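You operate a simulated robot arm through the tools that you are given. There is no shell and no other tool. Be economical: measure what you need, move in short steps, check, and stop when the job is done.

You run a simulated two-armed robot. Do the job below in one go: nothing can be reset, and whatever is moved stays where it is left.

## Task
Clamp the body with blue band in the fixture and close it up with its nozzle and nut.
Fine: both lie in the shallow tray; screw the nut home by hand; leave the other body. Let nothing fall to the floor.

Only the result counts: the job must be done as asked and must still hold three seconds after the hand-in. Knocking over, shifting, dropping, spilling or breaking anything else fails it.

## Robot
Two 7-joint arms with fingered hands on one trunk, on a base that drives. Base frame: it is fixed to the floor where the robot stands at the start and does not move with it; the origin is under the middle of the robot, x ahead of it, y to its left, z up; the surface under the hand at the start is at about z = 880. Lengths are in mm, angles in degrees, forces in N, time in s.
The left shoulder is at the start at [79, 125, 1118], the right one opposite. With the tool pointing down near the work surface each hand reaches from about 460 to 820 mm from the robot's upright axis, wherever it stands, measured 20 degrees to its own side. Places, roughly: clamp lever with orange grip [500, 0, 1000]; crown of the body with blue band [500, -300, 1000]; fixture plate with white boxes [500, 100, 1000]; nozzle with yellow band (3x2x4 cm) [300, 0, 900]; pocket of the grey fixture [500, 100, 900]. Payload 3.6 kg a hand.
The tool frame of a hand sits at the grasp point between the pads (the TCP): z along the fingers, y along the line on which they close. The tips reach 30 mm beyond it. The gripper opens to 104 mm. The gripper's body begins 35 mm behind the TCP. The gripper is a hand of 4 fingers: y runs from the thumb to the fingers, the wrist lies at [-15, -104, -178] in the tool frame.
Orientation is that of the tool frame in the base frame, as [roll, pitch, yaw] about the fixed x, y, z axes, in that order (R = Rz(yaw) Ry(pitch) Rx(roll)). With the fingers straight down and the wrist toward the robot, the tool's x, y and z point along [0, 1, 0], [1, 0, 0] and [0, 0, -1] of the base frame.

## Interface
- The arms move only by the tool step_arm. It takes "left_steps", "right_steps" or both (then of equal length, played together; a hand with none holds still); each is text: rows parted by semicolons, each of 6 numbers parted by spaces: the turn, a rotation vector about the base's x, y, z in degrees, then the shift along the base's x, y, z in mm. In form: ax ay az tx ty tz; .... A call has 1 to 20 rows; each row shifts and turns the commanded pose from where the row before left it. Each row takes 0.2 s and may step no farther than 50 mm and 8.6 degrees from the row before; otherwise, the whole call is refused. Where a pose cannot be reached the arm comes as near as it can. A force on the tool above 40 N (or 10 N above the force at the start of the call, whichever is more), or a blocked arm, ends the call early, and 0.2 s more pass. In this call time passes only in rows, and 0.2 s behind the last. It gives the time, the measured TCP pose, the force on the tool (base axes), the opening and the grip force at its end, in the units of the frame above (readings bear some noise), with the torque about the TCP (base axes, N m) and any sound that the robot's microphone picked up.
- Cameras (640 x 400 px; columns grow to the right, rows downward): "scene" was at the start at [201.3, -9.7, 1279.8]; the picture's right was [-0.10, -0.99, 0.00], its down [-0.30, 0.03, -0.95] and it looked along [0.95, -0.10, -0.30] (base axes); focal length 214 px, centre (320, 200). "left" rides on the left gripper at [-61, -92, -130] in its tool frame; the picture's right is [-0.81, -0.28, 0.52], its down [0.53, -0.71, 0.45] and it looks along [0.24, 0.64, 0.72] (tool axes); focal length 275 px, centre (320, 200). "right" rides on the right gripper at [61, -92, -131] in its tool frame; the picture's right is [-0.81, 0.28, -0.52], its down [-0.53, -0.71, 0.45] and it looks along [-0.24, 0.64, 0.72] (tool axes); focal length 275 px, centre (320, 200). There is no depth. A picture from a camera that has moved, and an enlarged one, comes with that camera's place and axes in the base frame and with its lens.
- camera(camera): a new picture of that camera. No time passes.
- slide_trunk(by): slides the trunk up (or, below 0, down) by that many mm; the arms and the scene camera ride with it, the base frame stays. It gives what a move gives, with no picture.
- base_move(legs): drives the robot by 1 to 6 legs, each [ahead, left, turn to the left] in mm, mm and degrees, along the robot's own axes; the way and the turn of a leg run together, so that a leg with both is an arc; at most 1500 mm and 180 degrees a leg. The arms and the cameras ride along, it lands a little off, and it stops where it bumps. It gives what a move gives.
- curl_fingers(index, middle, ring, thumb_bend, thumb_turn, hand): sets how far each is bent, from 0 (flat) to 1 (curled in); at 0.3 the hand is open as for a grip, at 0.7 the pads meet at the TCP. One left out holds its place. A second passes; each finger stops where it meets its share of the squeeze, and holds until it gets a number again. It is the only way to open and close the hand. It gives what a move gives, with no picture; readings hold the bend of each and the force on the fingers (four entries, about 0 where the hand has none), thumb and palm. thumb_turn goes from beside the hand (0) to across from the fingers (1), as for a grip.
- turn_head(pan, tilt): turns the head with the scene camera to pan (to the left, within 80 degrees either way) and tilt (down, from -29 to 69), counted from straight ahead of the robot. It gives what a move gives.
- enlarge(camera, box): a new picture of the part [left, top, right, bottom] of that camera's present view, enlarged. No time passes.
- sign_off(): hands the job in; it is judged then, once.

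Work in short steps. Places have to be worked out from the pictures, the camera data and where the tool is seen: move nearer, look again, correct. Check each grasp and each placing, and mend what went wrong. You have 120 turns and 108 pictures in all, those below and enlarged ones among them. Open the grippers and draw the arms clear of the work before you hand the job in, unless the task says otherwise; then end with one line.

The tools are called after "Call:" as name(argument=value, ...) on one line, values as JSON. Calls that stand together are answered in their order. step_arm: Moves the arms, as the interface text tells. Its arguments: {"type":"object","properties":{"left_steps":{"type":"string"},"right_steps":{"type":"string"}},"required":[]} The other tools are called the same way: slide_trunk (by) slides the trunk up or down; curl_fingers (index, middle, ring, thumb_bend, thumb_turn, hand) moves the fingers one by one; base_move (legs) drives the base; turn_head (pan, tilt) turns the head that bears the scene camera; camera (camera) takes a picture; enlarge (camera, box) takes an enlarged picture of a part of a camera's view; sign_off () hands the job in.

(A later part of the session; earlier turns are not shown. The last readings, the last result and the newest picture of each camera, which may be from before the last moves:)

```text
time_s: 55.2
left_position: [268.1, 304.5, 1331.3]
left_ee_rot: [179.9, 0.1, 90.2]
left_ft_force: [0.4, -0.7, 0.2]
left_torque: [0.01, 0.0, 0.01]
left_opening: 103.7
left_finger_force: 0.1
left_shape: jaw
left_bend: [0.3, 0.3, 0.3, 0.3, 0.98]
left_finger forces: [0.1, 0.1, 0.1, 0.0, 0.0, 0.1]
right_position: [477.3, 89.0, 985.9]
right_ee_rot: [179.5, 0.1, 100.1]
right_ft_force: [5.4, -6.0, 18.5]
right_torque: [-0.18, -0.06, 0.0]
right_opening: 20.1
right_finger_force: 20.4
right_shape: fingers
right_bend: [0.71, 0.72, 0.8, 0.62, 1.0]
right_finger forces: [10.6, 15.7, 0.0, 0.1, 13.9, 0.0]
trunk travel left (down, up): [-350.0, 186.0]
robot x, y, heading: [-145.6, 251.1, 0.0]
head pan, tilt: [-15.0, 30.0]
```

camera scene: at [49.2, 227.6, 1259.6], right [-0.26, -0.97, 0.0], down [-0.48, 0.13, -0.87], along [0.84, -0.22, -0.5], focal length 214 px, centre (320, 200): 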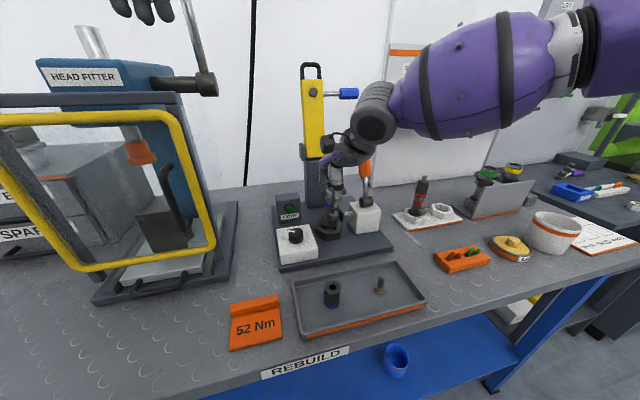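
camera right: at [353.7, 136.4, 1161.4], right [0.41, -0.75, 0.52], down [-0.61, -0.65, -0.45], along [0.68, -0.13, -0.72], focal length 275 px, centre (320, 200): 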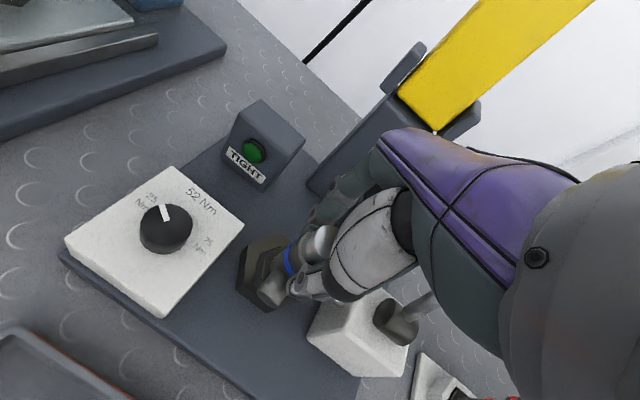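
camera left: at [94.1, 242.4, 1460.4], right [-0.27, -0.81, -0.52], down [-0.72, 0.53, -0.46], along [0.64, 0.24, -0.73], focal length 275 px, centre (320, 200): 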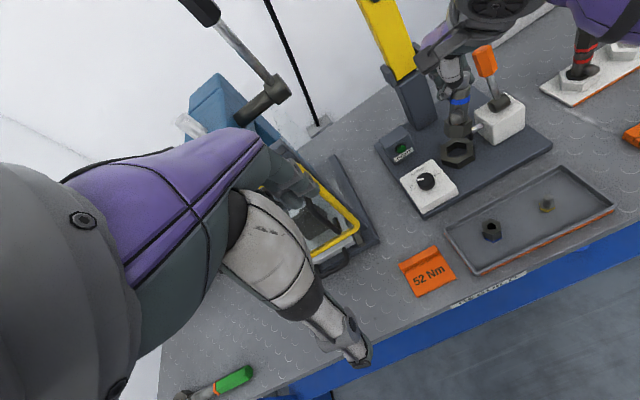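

Firm stop at 985.9 mm: seated. I relieve the push and open the hand.

Call:
step_arm(right_steps="0 0 0 0 0 2;0 0 0 0 0 1.5")

Call:
curl_fingers(hand="right", index=0.35, middle=0.35, ring=0.35, thumb_bend=0.35)

Call:
step_arm(right_steps="0 0 0 0 0 10;0 0 0 0 0 25;0 0 0 0 0 40;0 0 0 0 0 45")

Call:
enlarge(camera="scene", box=[290, 140, 410, 250])

Call:
camera(camera="right")

```text
time_s: 55.8
left_position: [269.2, 303.9, 1330.5]
left_ee_rot: [-180.0, 0.0, 90.2]
left_ft_force: [0.0, 0.0, -0.2]
left_torque: [0.02, -0.02, -0.02]
left_opening: 103.8
left_finger_force: 0.1
left_shape: jaw
left_bend: [0.3, 0.3, 0.3, 0.3, 0.98]
left_finger forces: [0.0, 0.0, 0.1, 0.0, 0.0, 0.0]
right_position: [475.6, 89.2, 984.1]
right_ee_rot: [-179.9, 0.1, 100.1]
right_ft_force: [6.7, -5.4, 11.7]
right_torque: [-0.14, -0.18, 0.02]
right_opening: 19.9
right_finger_force: 19.4
right_shape: fingers
right_bend: [0.71, 0.72, 0.8, 0.62, 1.0]
right_finger forces: [11.1, 14.1, 0.1, 0.0, 13.0, 0.1]
trunk travel left (down, up): [-350.0, 186.0]
robot x, y, heading: [-150.1, 250.3, 0.0]
head pan, tilt: [-15.0, 30.0]
```

```text
time_s: 56.8
left_position: [269.5, 304.4, 1331.8]
left_ee_rot: [-180.0, 0.0, 90.2]
left_ft_force: [0.7, 0.0, 0.0]
left_torque: [0.01, -0.02, -0.02]
left_opening: 103.7
left_finger_force: 0.0
left_shape: jaw
left_bend: [0.3, 0.3, 0.3, 0.3, 0.98]
left_finger forces: [0.1, 0.1, 0.0, 0.0, 0.1, 0.0]
right_position: [476.1, 89.1, 984.4]
right_ee_rot: [179.9, 0.1, 100.0]
right_ft_force: [0.0, 0.4, 0.0]
right_torque: [0.02, 0.01, 0.01]
right_opening: 90.0
right_finger_force: 0.0
right_shape: fingers
right_bend: [0.35, 0.35, 0.35, 0.35, 0.98]
right_finger forces: [0.0, 0.0, 0.0, 0.0, 0.0, 0.0]
trunk travel left (down, up): [-350.0, 186.0]
robot x, y, heading: [-148.6, 249.4, 0.2]
head pan, tilt: [-15.0, 30.0]
```

```text
time_s: 57.8
left_position: [269.2, 304.5, 1329.5]
left_ee_rot: [-180.0, 0.0, 90.3]
left_ft_force: [0.1, 0.3, 0.1]
left_torque: [0.03, -0.04, -0.01]
left_opening: 103.8
left_finger_force: 0.1
left_shape: jaw
left_bend: [0.3, 0.3, 0.3, 0.3, 0.98]
left_finger forces: [0.1, 0.0, 0.0, 0.0, 0.0, 0.1]
right_position: [477.6, 89.1, 1104.5]
right_ee_rot: [179.9, 0.0, 100.2]
right_ft_force: [-0.1, 0.1, 0.9]
right_torque: [-0.03, 0.02, -0.02]
right_opening: 90.5
right_finger_force: 0.0
right_shape: fingers
right_bend: [0.35, 0.35, 0.35, 0.35, 0.98]
right_finger forces: [0.0, 0.1, 0.1, 0.1, 0.0, 0.0]
trunk travel left (down, up): [-350.0, 186.0]
robot x, y, heading: [-148.1, 251.4, 0.2]
head pan, tilt: [-15.0, 30.0]
```

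```text
3.64 times, centred on (350, 195) of scene
camera zoom: at [48.5, 227.8, 1259.7], right [-0.26, -0.97, 0.0], down [-0.48, 0.13, -0.87], along [0.84, -0.22, -0.5], focal length 780 px, centre (211, 218)
```

zoom: 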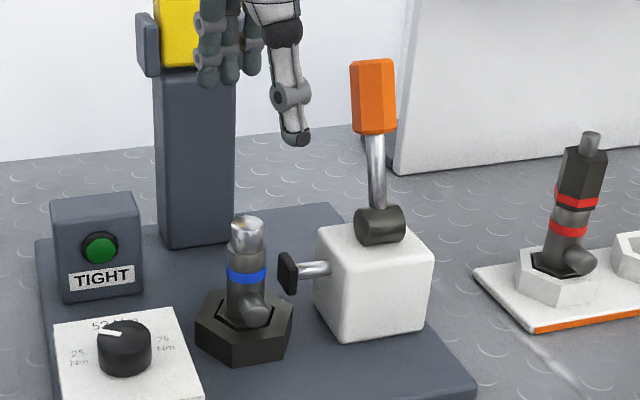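

```text
43 pictures are left
camera right: at [374.8, 133.6, 1234.5], right [0.41, -0.75, 0.52], down [-0.61, -0.65, -0.45], along [0.68, -0.13, -0.72], focal length 275 px, centre (320, 200)
```

right: 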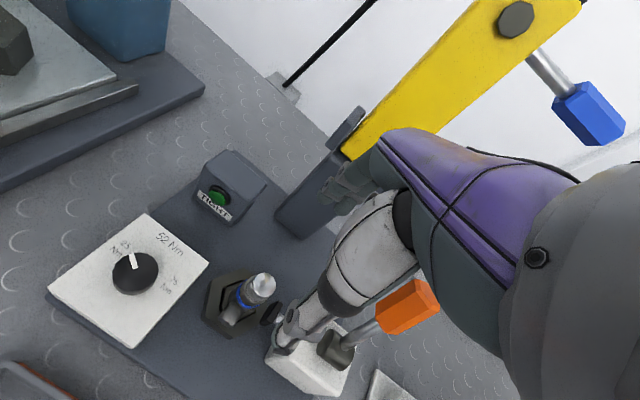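

The body is seated upright, crown ≈(476.5,90,995). Now the lever: I bring the right hand over the orange grip (≈(505,-10,1065)), straddling it in x.

Call:
step_arm(right_steps="0 0 -4 0 0 35;0 0 -6 5 -15 35;0 0 0 6 -25 5;0 0 0 6 -25 0;0 0 0 6 -25 0;0 0 0 5 -5 0;0 0 0 0 0 -30;0 0 0 0 0 -35;0 0 0 0 0 -30")

Call:
camera(camera="right")

Call:
enlarge(camera="scene", box=[300, 130, 420, 240])

```text
time_s: 59.8
left_position: [270.1, 303.7, 1330.4]
left_ee_rot: [180.0, -0.1, 90.2]
left_ft_force: [0.0, -0.8, -0.2]
left_torque: [0.04, -0.03, 0.01]
left_opening: 103.5
left_finger_force: 0.0
left_shape: jaw
left_bend: [0.3, 0.3, 0.3, 0.3, 0.98]
left_finger forces: [0.1, 0.0, 0.0, 0.0, 0.0, 0.0]
right_position: [506.6, -4.7, 1083.9]
right_ee_rot: [180.0, 0.1, 90.1]
right_ft_force: [0.7, 0.1, -0.7]
right_torque: [-0.01, 0.01, -0.01]
right_opening: 90.4
right_finger_force: 0.0
right_shape: fingers
right_bend: [0.35, 0.35, 0.35, 0.35, 0.98]
right_finger forces: [0.1, 0.1, 0.1, 0.1, 0.0, 0.0]
trunk travel left (down, up): [-350.0, 186.0]
robot x, y, heading: [-147.4, 250.6, 0.7]
head pan, tilt: [-15.0, 30.0]
```

```text
42 pictures are left
camera right: at [412.4, 56.4, 1213.1], right [0.28, -0.81, 0.52], down [-0.71, -0.53, -0.46], along [0.65, -0.24, -0.72], focal length 275 px, centre (320, 200)
```

right: 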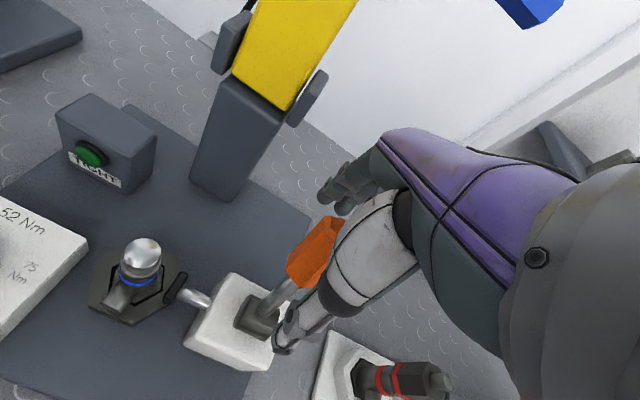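

```text
3.64 times, centred on (360, 185) of scene
camera zoom: at [49.1, 227.5, 1259.6], right [-0.26, -0.97, 0.0], down [-0.48, 0.13, -0.87], along [0.84, -0.22, -0.5], focal length 780 px, centre (174, 254)
```

zoom: 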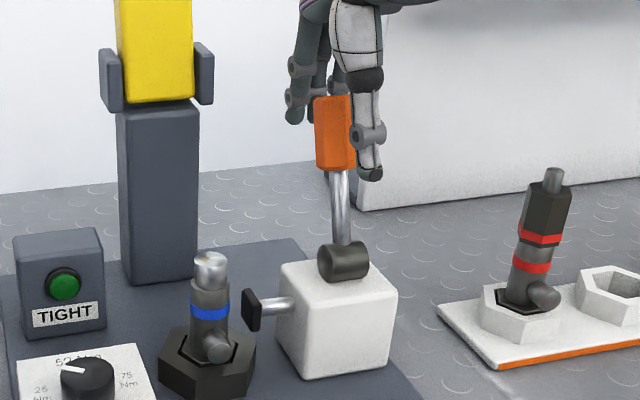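

The grip is between thumb and fingers. I lower 12 mm and curl the fingers behind it.

Call:
step_arm(right_steps="0 0 0 0 -2 -8;0 0 0 0 0 -5")

Call:
curl_fingers(hand="right", index=0.58, middle=0.58, ring=0.58, thumb_bend=0.3)

Call:
step_arm(right_steps="0 0 0 -5 0 0;0 0 0 -5 0 0;0 0 0 -6 0 0;0 0 0 -6 0 0;0 0 0 -8 0 0;0 0 0 -8 0 -1;0 0 0 -8 0 -2")

Call:
enlarge(camera="scene", box=[300, 130, 420, 240])

```text
time_s: 60.4
left_position: [269.8, 304.3, 1331.1]
left_ee_rot: [180.0, 0.0, 90.3]
left_ft_force: [0.3, 0.8, -0.2]
left_torque: [-0.01, 0.0, -0.01]
left_opening: 103.8
left_finger_force: 0.0
left_shape: jaw
left_bend: [0.3, 0.3, 0.3, 0.3, 0.98]
left_finger forces: [0.0, 0.0, 0.1, 0.0, 0.0, 0.0]
right_position: [504.4, -7.3, 1071.0]
right_ee_rot: [180.0, 0.0, 90.1]
right_ft_force: [0.0, 0.0, -0.2]
right_torque: [0.01, -0.01, -0.01]
right_opening: 90.3
right_finger_force: 0.1
right_shape: fingers
right_bend: [0.35, 0.35, 0.35, 0.35, 0.98]
right_finger forces: [0.0, 0.0, 0.1, 0.0, 0.1, 0.0]
trunk travel left (down, up): [-350.0, 186.0]
robot x, y, heading: [-146.6, 250.0, 0.4]
head pan, tilt: [-15.0, 30.0]
```

```text
time_s: 61.4
left_position: [268.8, 303.8, 1330.7]
left_ee_rot: [-180.0, 0.0, 90.1]
left_ft_force: [0.7, 0.5, -0.5]
left_torque: [-0.01, 0.0, -0.01]
left_opening: 103.7
left_finger_force: 0.0
left_shape: jaw
left_bend: [0.3, 0.3, 0.3, 0.3, 0.98]
left_finger forces: [0.0, 0.0, 0.0, 0.0, 0.1, 0.0]
right_position: [504.9, -7.0, 1071.0]
right_ee_rot: [-180.0, 0.1, 90.2]
right_ft_force: [-0.5, -0.8, -0.1]
right_torque: [-0.02, 0.0, 0.01]
right_opening: 68.5
right_finger_force: 0.1
right_shape: fingers
right_bend: [0.57, 0.57, 0.57, 0.3, 0.98]
right_finger forces: [0.1, 0.0, 0.1, 0.1, 0.0, 0.0]
trunk travel left (down, up): [-350.0, 186.0]
robot x, y, heading: [-144.8, 249.7, 0.1]
head pan, tilt: [-15.0, 30.0]
```

```text
time_s: 63.0
left_position: [269.1, 305.0, 1330.5]
left_ee_rot: [-180.0, 0.0, 90.2]
left_ft_force: [-0.7, 0.6, -0.2]
left_torque: [0.0, -0.02, 0.02]
left_opening: 103.8
left_finger_force: 0.1
left_shape: jaw
left_bend: [0.3, 0.3, 0.3, 0.3, 0.98]
left_finger forces: [0.1, 0.0, 0.1, 0.0, 0.0, 0.0]
right_position: [458.7, -7.3, 1068.9]
right_ee_rot: [179.9, 0.1, 90.1]
right_ft_force: [0.9, 0.9, 0.0]
right_torque: [0.03, -0.02, 0.02]
right_opening: 69.8
right_finger_force: 0.2
right_shape: fingers
right_bend: [0.56, 0.57, 0.57, 0.3, 0.98]
right_finger forces: [0.9, 0.0, 0.1, 0.0, 0.0, 0.1]
trunk travel left (down, up): [-350.0, 186.0]
robot x, y, heading: [-145.4, 252.8, 0.2]
head pan, tilt: [-15.0, 30.0]
```

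```text
3.64 times, centred on (360, 185) of scene
camera zoom: at [48.8, 227.8, 1259.7], right [-0.26, -0.97, 0.0], down [-0.48, 0.13, -0.87], along [0.84, -0.22, -0.5], focal length 780 px, centre (174, 254)
```

zoom: 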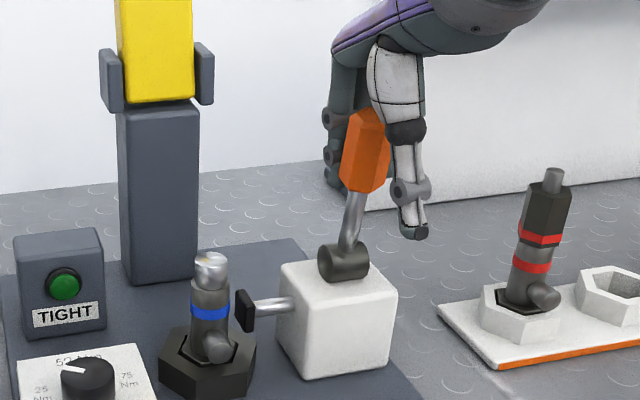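

Pulling toward the robot moves the pad toward the body: that is the clamping direction. I continue along the arc.

Call:
step_arm(right_steps="0 0 0 -9 0 -1;0 0 0 -10 0 -3;0 0 0 -10 0 -4;0 0 0 -10 0 -5;0 0 0 -9 0 -6;0 0 0 -9 0 -7;0 0 0 -8 0 -8")

Call:
enlarge(camera="scene", box=[300, 130, 420, 240])

```text
time_s: 64.6
left_position: [271.0, 305.6, 1330.0]
left_ee_rot: [180.0, 0.1, 90.3]
left_ft_force: [-0.6, 0.4, -0.3]
left_torque: [0.01, -0.02, 0.03]
left_opening: 103.8
left_finger_force: 0.1
left_shape: jaw
left_bend: [0.3, 0.3, 0.3, 0.3, 0.98]
left_finger forces: [0.1, 0.0, 0.0, 0.0, 0.0, 0.0]
right_position: [395.2, -5.1, 1038.0]
right_ee_rot: [179.5, -0.1, 90.1]
right_ft_force: [13.3, 2.0, 15.7]
right_torque: [0.08, -0.74, 0.06]
right_opening: 80.9
right_finger_force: 11.3
right_shape: fingers
right_bend: [0.47, 0.53, 0.57, 0.3, 0.98]
right_finger forces: [15.4, 6.8, 0.1, 0.1, 0.0, 0.0]
trunk travel left (down, up): [-350.0, 186.0]
robot x, y, heading: [-145.6, 248.7, 0.3]
head pan, tilt: [-15.0, 30.0]
```

```text
3.64 times, centred on (360, 185) of scene
camera zoom: at [49.6, 228.5, 1259.7], right [-0.25, -0.97, 0.0], down [-0.48, 0.13, -0.87], along [0.84, -0.22, -0.5], focal length 780 px, centre (174, 254)
```

zoom: 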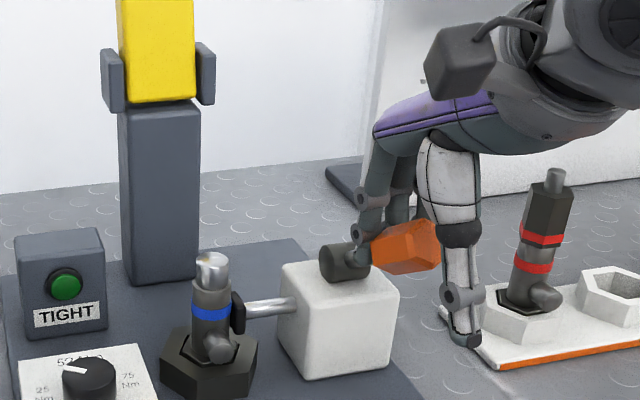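

The pad now touches the body. I push the lever further down to its stop.

Call:
step_arm(right_steps="0 0 0 -3 0 -6;0 0 0 -2 0 -6;0 0 0 -1 0 -6;0 0 0 0 0 -6")

Call:
enlarge(camera="scene", box=[300, 140, 420, 250])

```text
time_s: 65.6
left_position: [269.8, 304.8, 1330.5]
left_ee_rot: [180.0, 0.2, 90.3]
left_ft_force: [-0.1, 0.2, 0.3]
left_torque: [-0.03, 0.0, -0.02]
left_opening: 103.7
left_finger_force: 0.1
left_shape: jaw
left_bend: [0.3, 0.3, 0.3, 0.3, 0.98]
left_finger forces: [0.1, 0.0, 0.0, 0.1, 0.0, 0.0]
right_position: [391.0, -5.6, 1016.6]
right_ee_rot: [179.2, 0.0, 90.1]
right_ft_force: [23.6, -0.9, 30.3]
right_torque: [0.03, -1.0, -0.24]
right_opening: 88.3
right_finger_force: 18.5
right_shape: fingers
right_bend: [0.38, 0.55, 0.57, 0.3, 0.98]
right_finger forces: [27.6, 10.6, 0.1, 0.1, 0.1, 0.0]
trunk travel left (down, up): [-350.0, 186.0]
robot x, y, heading: [-148.9, 249.3, 0.3]
head pan, tilt: [-15.0, 30.0]
```

```text
3.64 times, centred on (360, 195) of scene
camera zoom: at [49.5, 228.7, 1259.7], right [-0.26, -0.97, 0.0], down [-0.48, 0.13, -0.87], along [0.84, -0.22, -0.5], focal length 780 px, centre (174, 218)
```

zoom: 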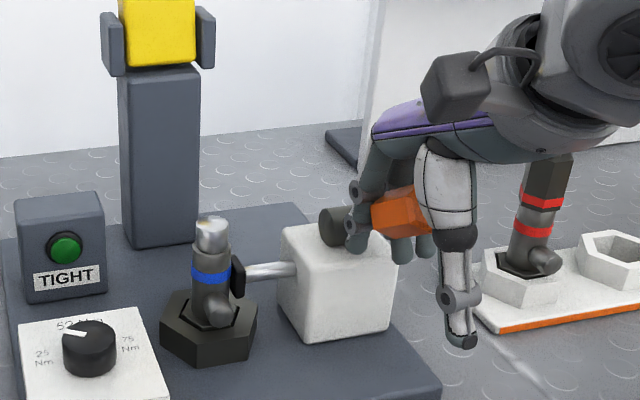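

Forces near 38 N suggest the stop. I retreat upward and forward and look whether the lever stays.

Call:
step_arm(right_steps="0 0 0 5 0 10;0 0 0 12 0 10;0 0 0 10 0 30;0 0 0 0 0 40;0 0 0 0 0 40")

Call:
enlarge(camera="scene", box=[300, 140, 420, 250])

Call:
enlarge(camera="right", box=[0, 150, 340, 400])

```text
time_s: 66.8
left_position: [269.9, 304.5, 1330.5]
left_ee_rot: [-179.9, 0.2, 90.2]
left_ft_force: [-0.4, 0.1, -0.4]
left_torque: [-0.01, -0.02, 0.04]
left_opening: 103.7
left_finger_force: 0.0
left_shape: jaw
left_bend: [0.3, 0.3, 0.3, 0.3, 0.98]
left_finger forces: [0.1, 0.1, 0.1, 0.1, 0.1, 0.0]
right_position: [414.9, -8.9, 1140.2]
right_ee_rot: [-180.0, 0.0, 90.2]
right_ft_force: [0.1, -0.2, 0.2]
right_torque: [0.03, -0.01, 0.0]
right_opening: 68.4
right_finger_force: 0.1
right_shape: fingers
right_bend: [0.57, 0.57, 0.57, 0.3, 0.98]
right_finger forces: [0.0, 0.1, 0.1, 0.0, 0.0, 0.0]
trunk travel left (down, up): [-350.0, 186.0]
robot x, y, heading: [-144.2, 253.0, 0.3]
head pan, tilt: [-15.0, 30.0]
```

```text
3.64 times, centred on (360, 195) of scene
camera zoom: at [49.1, 227.9, 1259.6], right [-0.26, -0.97, 0.0], down [-0.48, 0.13, -0.87], along [0.84, -0.22, -0.5], focal length 780 px, centre (174, 218)
```

zoom: 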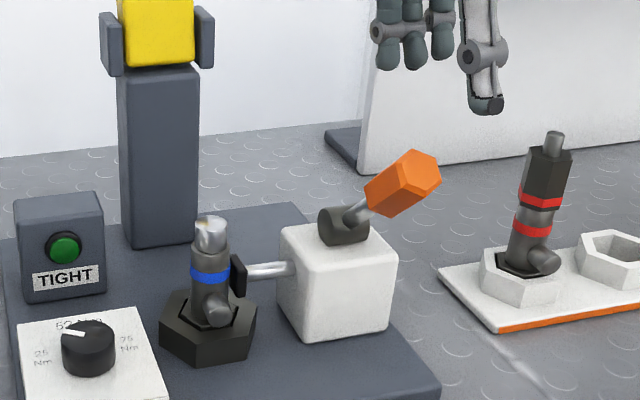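

```text
1.60 times, centred on (170, 275) of right
camera zoom: at [321.6, 52.3, 1269.6], right [0.28, -0.81, 0.52], down [-0.71, -0.54, -0.45], along [0.64, -0.24, -0.72], focal length 440 px, centre (560, 80)
```

zoom: 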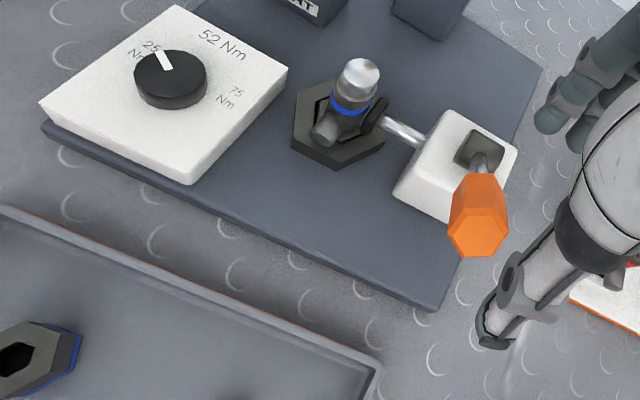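

The lever sprang back to about 40°, so it hasn't locked; the compliant fingers were too weak. I make a fist and press down on the lever's tip (≈(398,-10,1057)) for better leverage.

Call:
curl_fingers(hand="right", index=1, middle=1, ring=1, thumb_bend=1, thumb_turn=0)

Call:
step_arm(right_steps="0 0 0 -8 2 0;0 0 0 -8 2 0;0 0 0 -6 0 -10;0 0 0 0 0 -10")

Call:
camera(camera="scene")

```text
time_s: 67.8
left_position: [268.8, 304.8, 1330.7]
left_ee_rot: [179.9, 0.0, 90.2]
left_ft_force: [0.6, 0.2, -0.4]
left_torque: [0.0, 0.03, -0.03]
left_opening: 103.8
left_finger_force: 0.1
left_shape: jaw
left_bend: [0.3, 0.3, 0.3, 0.3, 0.98]
left_finger forces: [0.0, 0.1, 0.1, 0.0, 0.1, 0.1]
right_position: [414.4, -9.2, 1139.8]
right_ee_rot: [-180.0, 0.2, 90.0]
right_ft_force: [0.3, -0.5, 0.5]
right_torque: [0.0, 0.01, 0.02]
right_opening: 45.0
right_finger_force: 0.0
right_shape: fingers
right_bend: [1.0, 1.0, 1.0, 1.0, 0.0]
right_finger forces: [0.0, 0.0, 0.0, 0.0, 0.1, 0.0]
trunk travel left (down, up): [-350.0, 186.0]
robot x, y, heading: [-146.0, 253.8, 0.2]
head pan, tilt: [-15.0, 30.0]
```

```text
time_s: 68.8
left_position: [269.0, 304.2, 1330.0]
left_ee_rot: [-180.0, 0.0, 90.3]
left_ft_force: [0.1, 0.5, -0.1]
left_torque: [0.01, 0.02, -0.02]
left_opening: 103.5
left_finger_force: 0.0
left_shape: jaw
left_bend: [0.3, 0.3, 0.3, 0.3, 0.98]
left_finger forces: [0.1, 0.0, 0.1, 0.1, 0.0, 0.1]
right_position: [393.2, -3.6, 1119.2]
right_ee_rot: [180.0, -0.1, 90.2]
right_ft_force: [-0.3, -0.3, 0.8]
right_torque: [-0.01, -0.01, 0.04]
right_opening: 45.0
right_finger_force: 0.1
right_shape: fingers
right_bend: [1.0, 1.0, 1.0, 1.0, 0.0]
right_finger forces: [0.1, 0.1, 0.1, 0.0, 0.0, 0.0]
trunk travel left (down, up): [-350.0, 186.0]
robot x, y, heading: [-145.3, 253.9, 0.3]
head pan, tilt: [-15.0, 30.0]
```

```text
35 pictures are left
camera scene: at [49.1, 227.7, 1259.6], right [-0.26, -0.97, 0.0], down [-0.48, 0.13, -0.87], along [0.84, -0.22, -0.5], focal length 214 px, centre (320, 200)
```

scene: 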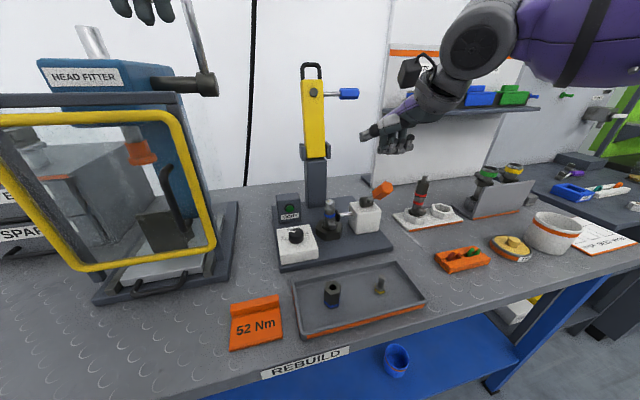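

The fist is over the lever. I press down stepwise watching the force.

Call:
step_arm(right_steps="0 0 0 0 0 -8;0 0 0 0 0 -8;0 0 0 0 0 -8;0 0 0 0 0 -8;0 0 0 0 0 -8")

Call:
step_arm(right_steps="0 0 0 0 0 -6;0 0 0 -1 0 -6;0 0 0 -1 0 -6;0 0 0 -1 0 -6;0 0 0 -1 0 -6")

Call:
enlarge(camera="scene", box=[300, 120, 440, 250])

```text
time_s: 70.0
left_position: [269.2, 304.1, 1330.3]
left_ee_rot: [180.0, 0.0, 90.3]
left_ft_force: [0.0, 0.6, 0.0]
left_torque: [0.04, 0.0, -0.01]
left_opening: 103.8
left_finger_force: 0.0
left_shape: jaw
left_bend: [0.3, 0.3, 0.3, 0.3, 0.98]
left_finger forces: [0.1, 0.0, 0.0, 0.1, 0.1, 0.0]
right_position: [392.5, -4.1, 1079.9]
right_ee_rot: [-180.0, 0.0, 90.1]
right_ft_force: [-0.5, 0.4, 0.1]
right_torque: [0.03, 0.02, -0.01]
right_opening: 44.9
right_finger_force: 0.1
right_shape: fingers
right_bend: [1.0, 1.0, 1.0, 1.0, 0.0]
right_finger forces: [0.1, 0.0, 0.0, 0.0, 0.1, 0.0]
trunk travel left (down, up): [-350.0, 186.0]
robot x, y, heading: [-146.3, 249.9, 0.5]
head pan, tilt: [-15.0, 30.0]
```

```text
time_s: 71.2
left_position: [268.7, 304.8, 1331.7]
left_ee_rot: [180.0, 0.0, 90.2]
left_ft_force: [0.2, 0.4, 0.5]
left_torque: [-0.02, 0.02, 0.02]
left_opening: 103.8
left_finger_force: 0.2
left_shape: jaw
left_bend: [0.3, 0.3, 0.3, 0.3, 0.98]
left_finger forces: [0.0, 0.1, 0.1, 0.0, 0.0, 0.0]
right_position: [388.2, -3.5, 1051.0]
right_ee_rot: [180.0, 0.0, 90.1]
right_ft_force: [-0.1, 0.9, 0.3]
right_torque: [-0.01, 0.02, 0.01]
right_opening: 44.8
right_finger_force: 0.1
right_shape: fingers
right_bend: [1.0, 1.0, 1.0, 1.0, 0.0]
right_finger forces: [0.1, 0.1, 0.1, 0.0, 0.1, 0.1]
trunk travel left (down, up): [-350.0, 186.0]
robot x, y, heading: [-144.0, 249.1, 0.5]
head pan, tilt: [-15.0, 30.0]
```

```text
3.08 times, centred on (370, 185) of scene
camera zoom: at [49.0, 227.7, 1259.6], right [-0.26, -0.97, 0.0], down [-0.48, 0.13, -0.87], along [0.84, -0.22, -0.5], focal length 660 px, centre (166, 246)
```

zoom: 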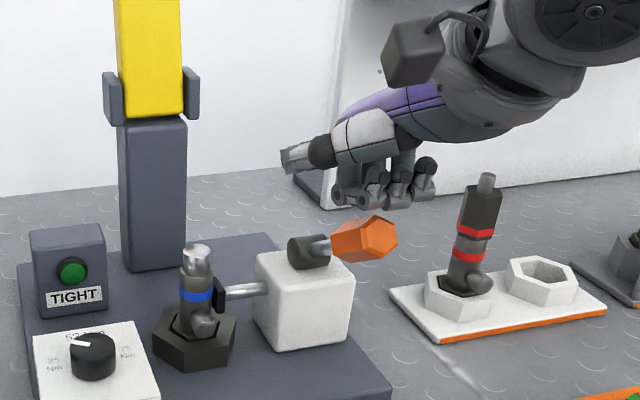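

The lever has come lower with almost no force (my retreat had dragged it up). I keep pressing down.

Call:
step_arm(right_steps="0 0 0 -1 0 -6;0 0 0 -1 0 -6;0 0 0 -1 0 -6;0 0 0 -1 0 -6")

Call:
step_arm(right_steps="0 0 0 0 0 -5;0 0 0 0 0 -5;0 0 0 0 0 -5;0 0 0 0 0 -5")

Call:
enlarge(camera="scene", box=[300, 120, 440, 250])

```text
time_s: 72.1
left_position: [269.2, 303.8, 1330.5]
left_ee_rot: [-180.0, 0.0, 90.2]
left_ft_force: [0.1, 0.6, -0.6]
left_torque: [0.03, -0.01, 0.0]
left_opening: 104.1
left_finger_force: 0.1
left_shape: jaw
left_bend: [0.3, 0.3, 0.3, 0.3, 0.98]
left_finger forces: [0.0, 0.1, 0.0, 0.0, 0.0, 0.1]
right_position: [390.0, -4.7, 1041.3]
right_ee_rot: [178.4, 0.1, 90.1]
right_ft_force: [2.6, -5.6, 12.7]
right_torque: [0.0, 0.08, 0.03]
right_opening: 44.9
right_finger_force: 7.4
right_shape: fingers
right_bend: [1.0, 1.0, 1.0, 1.0, 0.0]
right_finger forces: [0.1, 14.2, 0.1, 0.1, 0.0, 0.0]
trunk travel left (down, up): [-350.0, 186.0]
robot x, y, heading: [-148.4, 250.5, 0.1]
head pan, tilt: [-15.0, 30.0]
stopped in row 4 (right hand): the force on the tool passed its limit at 45 N (the readings are from after the stop); the commanded pose is now the measured one
```

```text
time_s: 72.6
left_position: [269.3, 303.9, 1329.9]
left_ee_rot: [180.0, 0.0, 90.3]
left_ft_force: [1.2, 0.1, -1.0]
left_torque: [-0.01, 0.0, 0.0]
left_opening: 103.8
left_finger_force: 0.1
left_shape: jaw
left_bend: [0.3, 0.3, 0.3, 0.3, 0.98]
left_finger forces: [0.0, 0.0, 0.1, 0.0, 0.0, 0.0]
right_position: [393.8, -5.3, 1040.8]
right_ee_rot: [177.4, 0.2, 90.0]
right_ft_force: [2.5, -4.6, 13.6]
right_torque: [0.0, 0.07, 0.07]
right_opening: 45.0
right_finger_force: 7.4
right_shape: fingers
right_bend: [1.0, 1.0, 1.0, 1.0, 0.0]
right_finger forces: [0.9, 14.1, 0.1, 0.1, 0.0, 0.0]
trunk travel left (down, up): [-350.0, 186.0]
robot x, y, heading: [-146.7, 252.2, 0.2]
head pan, tilt: [-15.0, 30.0]
stopped in row 2 (right hand): the force on the tool passed its limit at 44 N (the readings are from after the stop); the commanded pose is now the measured one
```

```text
3.08 times, centred on (370, 185) of scene
camera zoom: at [48.7, 227.0, 1259.6], right [-0.26, -0.97, 0.0], down [-0.48, 0.13, -0.87], along [0.84, -0.22, -0.5], focal length 660 px, centre (166, 246)
```

zoom: 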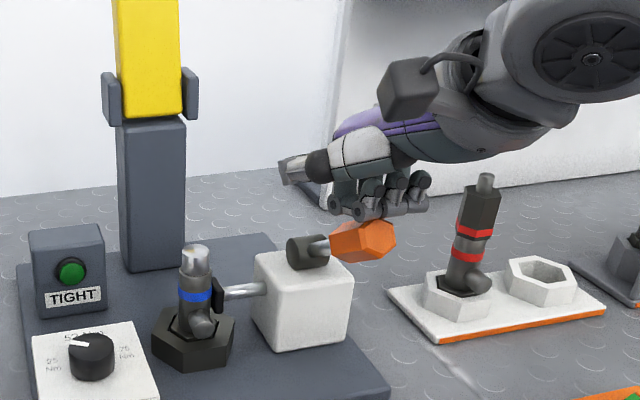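

With 45 N at the tip the lever no longer moves: it is at its stop with the pad against the body. I raise the fist straight up, open the hand, and go over to the nozzle in the tray.

Call:
step_arm(right_steps="0 0 0 0 0 15;0 0 0 0 0 30;0 0 0 -5 0 40;0 0 0 -25 10 10;0 0 0 -30 12 0;0 0 0 -30 12 0;0 0 0 -15 12 0")

Call:
curl_fingers(hand="right", index=0.4, middle=0.4, ring=0.3, thumb_bend=0.4, thumb_turn=1)

Call:
step_arm(right_steps="0 0 0 0 0 -30;0 0 0 0 0 -35;0 0 0 0 0 -35;0 0 0 0 0 -25")

Call:
camera(camera="right")

Call:
turn_head(pan=-25, tilt=45)

Call:
camera(camera="scene")

```text
time_s: 74.2
left_position: [271.9, 304.5, 1330.8]
left_ee_rot: [-180.0, 0.1, 90.2]
left_ft_force: [0.9, 0.7, -0.3]
left_torque: [0.01, 0.03, -0.04]
left_opening: 103.9
left_finger_force: 0.1
left_shape: jaw
left_bend: [0.3, 0.3, 0.3, 0.3, 0.98]
left_finger forces: [0.0, 0.0, 0.0, 0.0, 0.1, 0.1]
right_position: [287.3, 42.6, 1132.8]
right_ee_rot: [177.9, 0.0, 90.2]
right_ft_force: [-0.6, 0.9, 0.0]
right_torque: [-0.02, -0.01, 0.0]
right_opening: 44.9
right_finger_force: 0.1
right_shape: fingers
right_bend: [1.0, 1.0, 1.0, 1.0, 0.0]
right_finger forces: [0.0, 0.0, 0.1, 0.0, 0.1, 0.1]
trunk travel left (down, up): [-350.0, 186.0]
robot x, y, heading: [-141.9, 250.1, 0.2]
head pan, tilt: [-15.0, 30.0]
```

```text
time_s: 75.2
left_position: [270.6, 304.1, 1329.0]
left_ee_rot: [-180.0, 0.0, 90.2]
left_ft_force: [-0.2, 1.5, 0.3]
left_torque: [0.02, -0.03, 0.02]
left_opening: 103.7
left_finger_force: 0.1
left_shape: jaw
left_bend: [0.3, 0.3, 0.3, 0.3, 0.98]
left_finger forces: [0.0, 0.0, 0.0, 0.0, 0.1, 0.0]
right_position: [286.4, 43.2, 1132.5]
right_ee_rot: [177.9, 0.1, 90.1]
right_ft_force: [-0.7, 0.1, -0.2]
right_torque: [-0.02, -0.01, 0.0]
right_opening: 77.5
right_finger_force: 0.2
right_shape: fingers
right_bend: [0.4, 0.4, 0.3, 0.4, 0.99]
right_finger forces: [0.0, 0.1, 0.1, 0.0, 0.0, 0.0]
trunk travel left (down, up): [-350.0, 186.0]
robot x, y, heading: [-148.1, 253.0, 0.3]
head pan, tilt: [-15.0, 30.0]
```

```text
time_s: 76.2
left_position: [268.4, 304.1, 1330.0]
left_ee_rot: [-179.9, -0.1, 90.1]
left_ft_force: [0.4, -0.1, -0.3]
left_torque: [-0.01, 0.04, 0.03]
left_opening: 103.5
left_finger_force: 0.1
left_shape: jaw
left_bend: [0.3, 0.3, 0.3, 0.3, 0.98]
left_finger forces: [0.1, 0.0, 0.0, 0.0, 0.0, 0.0]
right_position: [289.8, 40.8, 1008.1]
right_ee_rot: [177.8, 0.0, 90.1]
right_ft_force: [-0.1, 0.2, 0.1]
right_torque: [0.0, -0.01, -0.02]
right_opening: 77.6
right_finger_force: 0.0
right_shape: fingers
right_bend: [0.4, 0.4, 0.3, 0.4, 0.99]
right_finger forces: [0.1, 0.1, 0.0, 0.1, 0.0, 0.0]
trunk travel left (down, up): [-350.0, 186.0]
robot x, y, heading: [-145.4, 250.8, 0.1]
head pan, tilt: [-15.0, 30.0]
```

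```text
32 pictures are left
camera right: at [191.3, 102.4, 1134.2], right [0.26, -0.81, 0.53], down [-0.69, -0.53, -0.48], along [0.67, -0.24, -0.7], focal length 275 px, centre (320, 200)
```

right: 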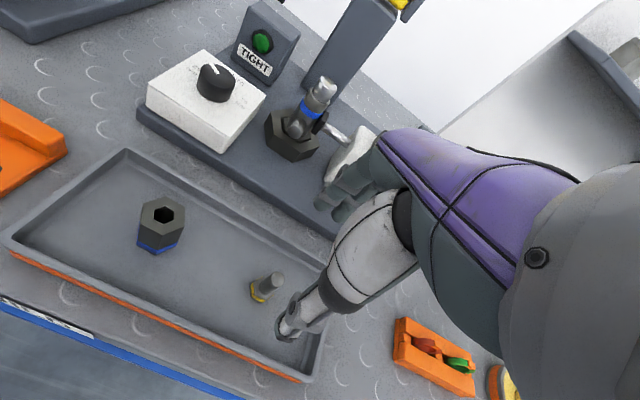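

```text
time_s: 77.0
left_position: [270.0, 303.9, 1331.1]
left_ee_rot: [180.0, 0.0, 90.2]
left_ft_force: [0.5, 0.0, 0.1]
left_torque: [0.02, -0.03, -0.01]
left_opening: 103.7
left_finger_force: 0.2
left_shape: jaw
left_bend: [0.3, 0.3, 0.3, 0.3, 0.98]
left_finger forces: [0.0, 0.0, 0.0, 0.0, 0.1, 0.0]
right_position: [288.1, 41.6, 1008.1]
right_ee_rot: [177.9, 0.1, 90.1]
right_ft_force: [0.2, 0.2, 0.2]
right_torque: [0.01, 0.04, 0.01]
right_opening: 77.5
right_finger_force: 0.1
right_shape: fingers
right_bend: [0.4, 0.4, 0.3, 0.4, 0.99]
right_finger forces: [0.0, 0.1, 0.1, 0.1, 0.0, 0.0]
trunk travel left (down, up): [-350.0, 186.0]
robot x, y, heading: [-146.9, 250.7, 0.2]
head pan, tilt: [-25.0, 45.0]
```

```text
31 pictures are left
camera scene: at [35.8, 216.4, 1237.1], right [-0.42, -0.91, 0.0], down [-0.64, 0.3, -0.71], along [0.64, -0.3, -0.71], focal length 214 px, centre (320, 200)
```

scene: 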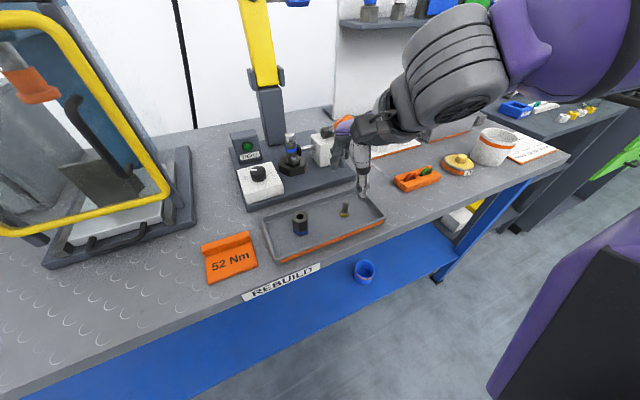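

Nozzle at roughly (287,42). I correct the 2° hand tilt, go lower and zoom for accuracy.

Call:
step_arm(right_steps="0 2.1 0 0 0 -15;0 0 0 0 0 -18")

Call:
enlarge(camera="right", box=[200, 210, 340, 370])

Call:
enlarge(camera="scene", box=[280, 150, 390, 240])

```text
time_s: 77.6
left_position: [270.2, 303.1, 1330.6]
left_ee_rot: [-179.9, -0.1, 90.2]
left_ft_force: [-0.5, -0.8, -0.2]
left_torque: [0.0, 0.02, -0.01]
left_opening: 103.7
left_finger_force: 0.1
left_shape: jaw
left_bend: [0.3, 0.3, 0.3, 0.3, 0.98]
left_finger forces: [0.0, 0.0, 0.0, 0.0, 0.0, 0.0]
right_position: [289.7, 41.5, 975.5]
right_ee_rot: [179.9, 0.2, 90.0]
right_ft_force: [-0.1, 0.5, 0.5]
right_torque: [0.0, 0.02, 0.0]
right_opening: 77.2
right_finger_force: 0.1
right_shape: fingers
right_bend: [0.4, 0.4, 0.3, 0.4, 0.99]
right_finger forces: [0.1, 0.1, 0.1, 0.0, 0.0, 0.0]
trunk travel left (down, up): [-350.0, 186.0]
robot x, y, heading: [-144.8, 252.3, 0.5]
head pan, tilt: [-25.0, 45.0]
```

```text
2.50 times, centred on (270, 290) of right
camera zoom: at [196.5, 102.7, 1104.9], right [0.28, -0.81, 0.52], down [-0.71, -0.53, -0.46], along [0.65, -0.24, -0.72], focal length 688 px, centre (445, -25)
```

zoom: 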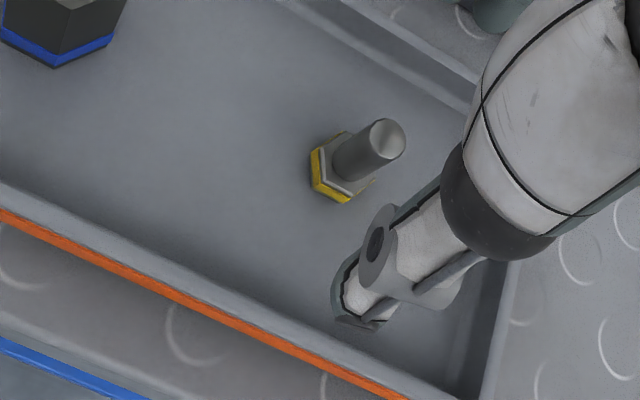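

```text
4.44 times, centred on (335, 195) of scene
camera zoom: at [35.9, 216.2, 1237.0], right [-0.42, -0.91, 0.0], down [-0.64, 0.3, -0.71], along [0.64, -0.3, -0.71], focal length 953 px, centre (253, 222)
```

zoom: 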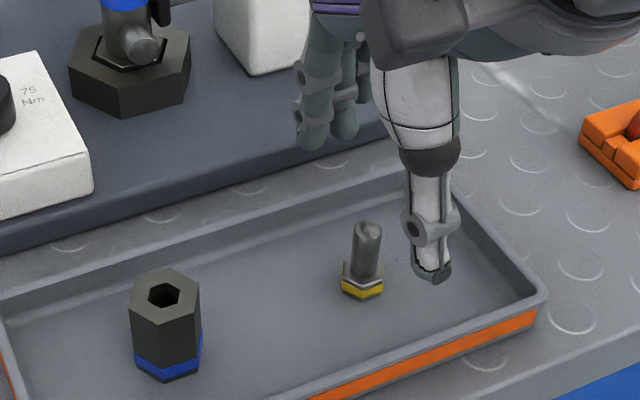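

Triangulation: nozzle axis ≈(285,45), pin top ≈938, hex top ≈902. I descend to z≈935 and pinch the pin.

Call:
step_arm(right_steps="0 0 0 -4.7 2 -8;0 0 0 0 0 -16;0 0 0 0 0 -16")

Call:
curl_fingers(hand="right", index=0.64, middle=0.64, thumb_bend=0.64)

Call:
enlarge(camera="scene", box=[310, 150, 390, 230])

```text
time_s: 78.4
left_position: [269.9, 303.6, 1329.6]
left_ee_rot: [-179.9, 0.0, 90.3]
left_ft_force: [1.0, 0.5, 0.1]
left_torque: [0.01, -0.02, 0.03]
left_opening: 103.5
left_finger_force: 0.1
left_shape: jaw
left_bend: [0.3, 0.3, 0.3, 0.3, 0.98]
left_finger forces: [0.0, 0.1, 0.1, 0.0, 0.1, 0.0]
right_position: [283.8, 44.2, 933.9]
right_ee_rot: [-180.0, -0.1, 90.1]
right_ft_force: [1.2, 0.6, -0.1]
right_torque: [-0.01, 0.03, -0.03]
right_opening: 77.4
right_finger_force: 0.0
right_shape: fingers
right_bend: [0.4, 0.4, 0.3, 0.4, 0.99]
right_finger forces: [0.0, 0.1, 0.0, 0.0, 0.0, 0.0]
trunk travel left (down, up): [-350.0, 186.0]
robot x, y, heading: [-146.1, 247.3, -0.1]
head pan, tilt: [-25.0, 45.0]
```

```text
time_s: 79.4
left_position: [270.5, 303.8, 1330.2]
left_ee_rot: [180.0, 0.0, 90.3]
left_ft_force: [0.4, -0.6, 0.1]
left_torque: [0.0, -0.01, 0.0]
left_opening: 103.7
left_finger_force: 0.0
left_shape: jaw
left_bend: [0.3, 0.3, 0.3, 0.3, 0.98]
left_finger forces: [0.0, 0.0, 0.0, 0.0, 0.0, 0.1]
right_position: [283.0, 45.0, 935.1]
right_ee_rot: [179.9, 0.1, 90.1]
right_ft_force: [0.6, 0.7, -0.7]
right_torque: [0.02, 0.0, 0.01]
right_opening: 16.2
right_finger_force: 0.0
right_shape: fingers
right_bend: [0.64, 0.64, 0.3, 0.64, 1.0]
right_finger forces: [0.0, 0.1, 0.1, 0.0, 0.1, 0.0]
trunk travel left (down, up): [-350.0, 186.0]
robot x, y, heading: [-146.6, 251.7, 0.3]
head pan, tilt: [-25.0, 45.0]
```

```text
5.00 times, centred on (350, 190) of scene
camera zoom: at [35.7, 216.3, 1237.0], right [-0.42, -0.91, 0.0], down [-0.64, 0.3, -0.71], along [0.64, -0.3, -0.71], focal length 1072 px, centre (170, 250)
```

zoom: 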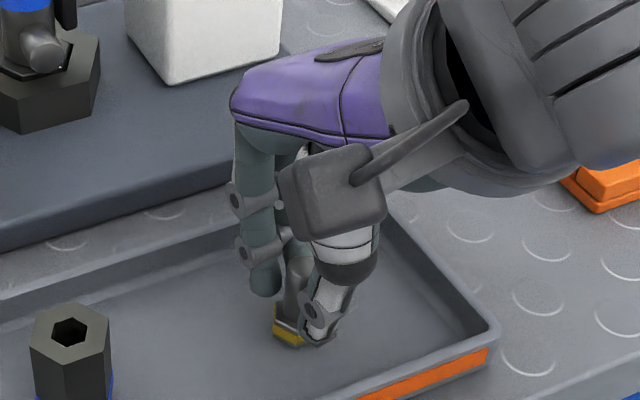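

No contact yet at 16 mm opening; the thumb looks a few mm to −y of the pin. I shift +3 mm in y and close firmly.

Call:
step_arm(right_steps="0 0 0 0.5 3 0")

Call:
curl_fingers(hand="right", index=0.8, middle=0.8, thumb_bend=0.76)

Call:
step_arm(right_steps="0 0 0 0 0 4;0 0 0 0 0 8;0 0 0 0 0 12;0 0 0 0 0 12;0 0 0 0 0 12;0 0 0 0 0 8;0 0 0 0 0 4")

Call:
enlarge(camera="scene", box=[300, 130, 390, 230])

```text
time_s: 79.8
left_position: [270.1, 303.9, 1329.4]
left_ee_rot: [-179.9, 0.0, 90.2]
left_ft_force: [0.4, 0.1, 0.2]
left_torque: [0.01, 0.0, -0.01]
left_opening: 103.8
left_finger_force: 0.0
left_shape: jaw
left_bend: [0.3, 0.3, 0.3, 0.3, 0.98]
left_finger forces: [0.0, 0.0, 0.0, 0.1, 0.1, 0.1]
right_position: [283.4, 47.2, 934.2]
right_ee_rot: [179.8, 0.1, 90.1]
right_ft_force: [0.3, 0.0, -0.6]
right_torque: [0.01, -0.01, 0.0]
right_opening: 16.5
right_finger_force: 0.0
right_shape: fingers
right_bend: [0.64, 0.64, 0.3, 0.64, 1.0]
right_finger forces: [0.0, 0.0, 0.1, 0.0, 0.0, 0.0]
trunk travel left (down, up): [-350.0, 186.0]
robot x, y, heading: [-144.8, 250.5, 0.0]
head pan, tilt: [-25.0, 45.0]
```

```text
time_s: 80.8
left_position: [271.3, 304.4, 1329.8]
left_ee_rot: [180.0, 0.0, 90.2]
left_ft_force: [0.9, -0.4, -0.6]
left_torque: [0.03, 0.01, 0.01]
left_opening: 103.7
left_finger_force: 0.0
left_shape: jaw
left_bend: [0.3, 0.3, 0.3, 0.3, 0.98]
left_finger forces: [0.1, 0.0, 0.1, 0.0, 0.0, 0.1]
right_position: [283.3, 45.5, 935.5]
right_ee_rot: [179.9, 0.1, 90.2]
right_ft_force: [0.1, -0.2, 0.2]
right_torque: [-0.01, 0.02, 0.02]
right_opening: 0.0
right_finger_force: 0.0
right_shape: fingers
right_bend: [0.79, 0.8, 0.3, 0.7, 1.0]
right_finger forces: [0.0, 0.0, 0.1, 0.0, 0.0, 0.0]
trunk travel left (down, up): [-350.0, 186.0]
robot x, y, heading: [-146.9, 249.4, 0.3]
head pan, tilt: [-25.0, 45.0]
```

```text
time_s: 82.4
left_position: [269.6, 304.2, 1330.7]
left_ee_rot: [-179.9, 0.0, 90.2]
left_ft_force: [-0.3, 0.0, 0.4]
left_torque: [0.03, 0.01, 0.02]
left_opening: 103.6
left_finger_force: 0.1
left_shape: jaw
left_bend: [0.3, 0.3, 0.3, 0.3, 0.98]
left_finger forces: [0.0, 0.0, 0.0, 0.0, 0.0, 0.1]
right_position: [284.6, 46.1, 996.1]
right_ee_rot: [179.9, 0.0, 90.1]
right_ft_force: [0.1, -0.4, -0.1]
right_torque: [-0.01, -0.02, 0.03]
right_opening: 0.1
right_finger_force: 0.0
right_shape: fingers
right_bend: [0.79, 0.8, 0.3, 0.7, 1.0]
right_finger forces: [0.0, 0.0, 0.1, 0.0, 0.0, 0.1]
trunk travel left (down, up): [-350.0, 186.0]
robot x, y, heading: [-147.4, 251.2, 0.3]
head pan, tilt: [-25.0, 45.0]
```

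```text
4.00 times, centred on (345, 180) of scene
camera zoom: at [35.7, 216.3, 1237.0], right [-0.42, -0.91, 0.0], down [-0.64, 0.3, -0.71], along [0.64, -0.3, -0.71], focal length 858 px, centre (220, 280)
```

zoom: 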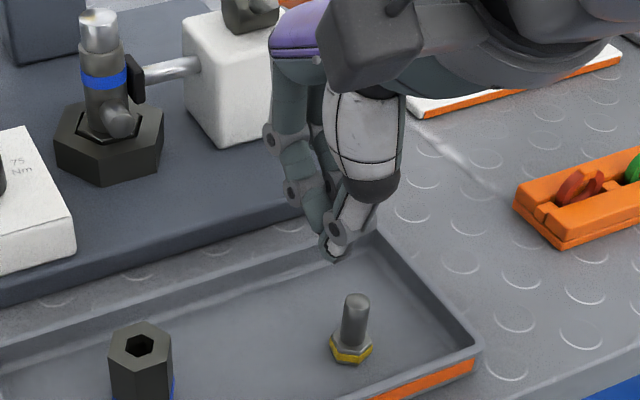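

I missed: the fingers nudged the nozzle (still upright) to about (268,38). I open and re-measure it with the wrist camera.

Call:
curl_fingers(hand="right", index=0.4, middle=0.4, thumb_bend=0.4)

Call:
step_arm(right_steps="0 0 0 -14 -8 0")

Call:
enlarge(camera="right", box=[200, 210, 340, 370])

```text
time_s: 83.4
left_position: [269.1, 303.4, 1330.3]
left_ee_rot: [180.0, 0.1, 90.2]
left_ft_force: [-0.6, -0.5, -0.7]
left_torque: [0.02, -0.04, 0.04]
left_opening: 104.0
left_finger_force: 0.0
left_shape: jaw
left_bend: [0.3, 0.3, 0.3, 0.3, 0.98]
left_finger forces: [0.0, 0.0, 0.0, 0.0, 0.0, 0.0]
right_position: [284.0, 46.0, 995.3]
right_ee_rot: [179.9, 0.1, 90.1]
right_ft_force: [-0.2, 0.2, -1.3]
right_torque: [-0.02, -0.02, -0.03]
right_opening: 77.3
right_finger_force: 0.0
right_shape: fingers
right_bend: [0.4, 0.4, 0.3, 0.4, 0.99]
right_finger forces: [0.0, 0.0, 0.0, 0.0, 0.1, 0.2]
trunk travel left (down, up): [-350.0, 186.0]
robot x, y, heading: [-145.4, 250.0, 0.7]
head pan, tilt: [-25.0, 45.0]
```

```text
time_s: 83.8
left_position: [269.1, 303.9, 1330.8]
left_ee_rot: [-180.0, 0.1, 90.3]
left_ft_force: [0.8, -0.2, 0.3]
left_torque: [0.02, -0.05, -0.01]
left_opening: 103.6
left_finger_force: 0.1
left_shape: jaw
left_bend: [0.3, 0.3, 0.3, 0.3, 0.98]
left_finger forces: [0.0, 0.0, 0.0, 0.1, 0.1, 0.1]
right_position: [269.5, 37.8, 995.8]
right_ee_rot: [-180.0, 0.0, 90.1]
right_ft_force: [-0.6, -0.5, 0.5]
right_torque: [0.02, -0.01, 0.01]
right_opening: 77.4
right_finger_force: 0.0
right_shape: fingers
right_bend: [0.4, 0.4, 0.3, 0.4, 0.99]
right_finger forces: [0.0, 0.1, 0.1, 0.1, 0.1, 0.0]
trunk travel left (down, up): [-350.0, 186.0]
robot x, y, heading: [-146.4, 252.4, 0.3]
head pan, tilt: [-25.0, 45.0]
```

```text
2.50 times, centred on (270, 290) of right
camera zoom: at [177.7, 99.1, 1124.9], right [0.28, -0.81, 0.52], down [-0.71, -0.53, -0.45], along [0.64, -0.24, -0.72], focal length 688 px, centre (445, -25)
```

zoom: 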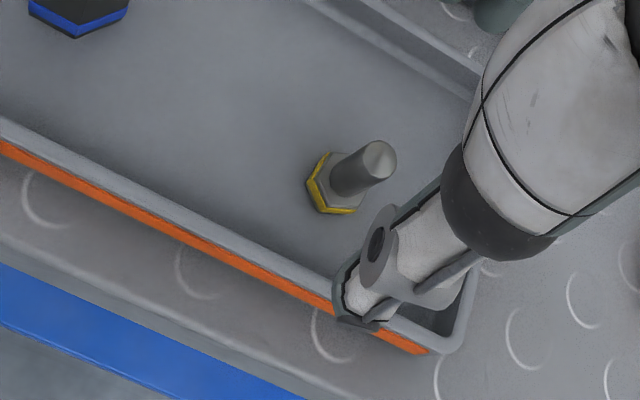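

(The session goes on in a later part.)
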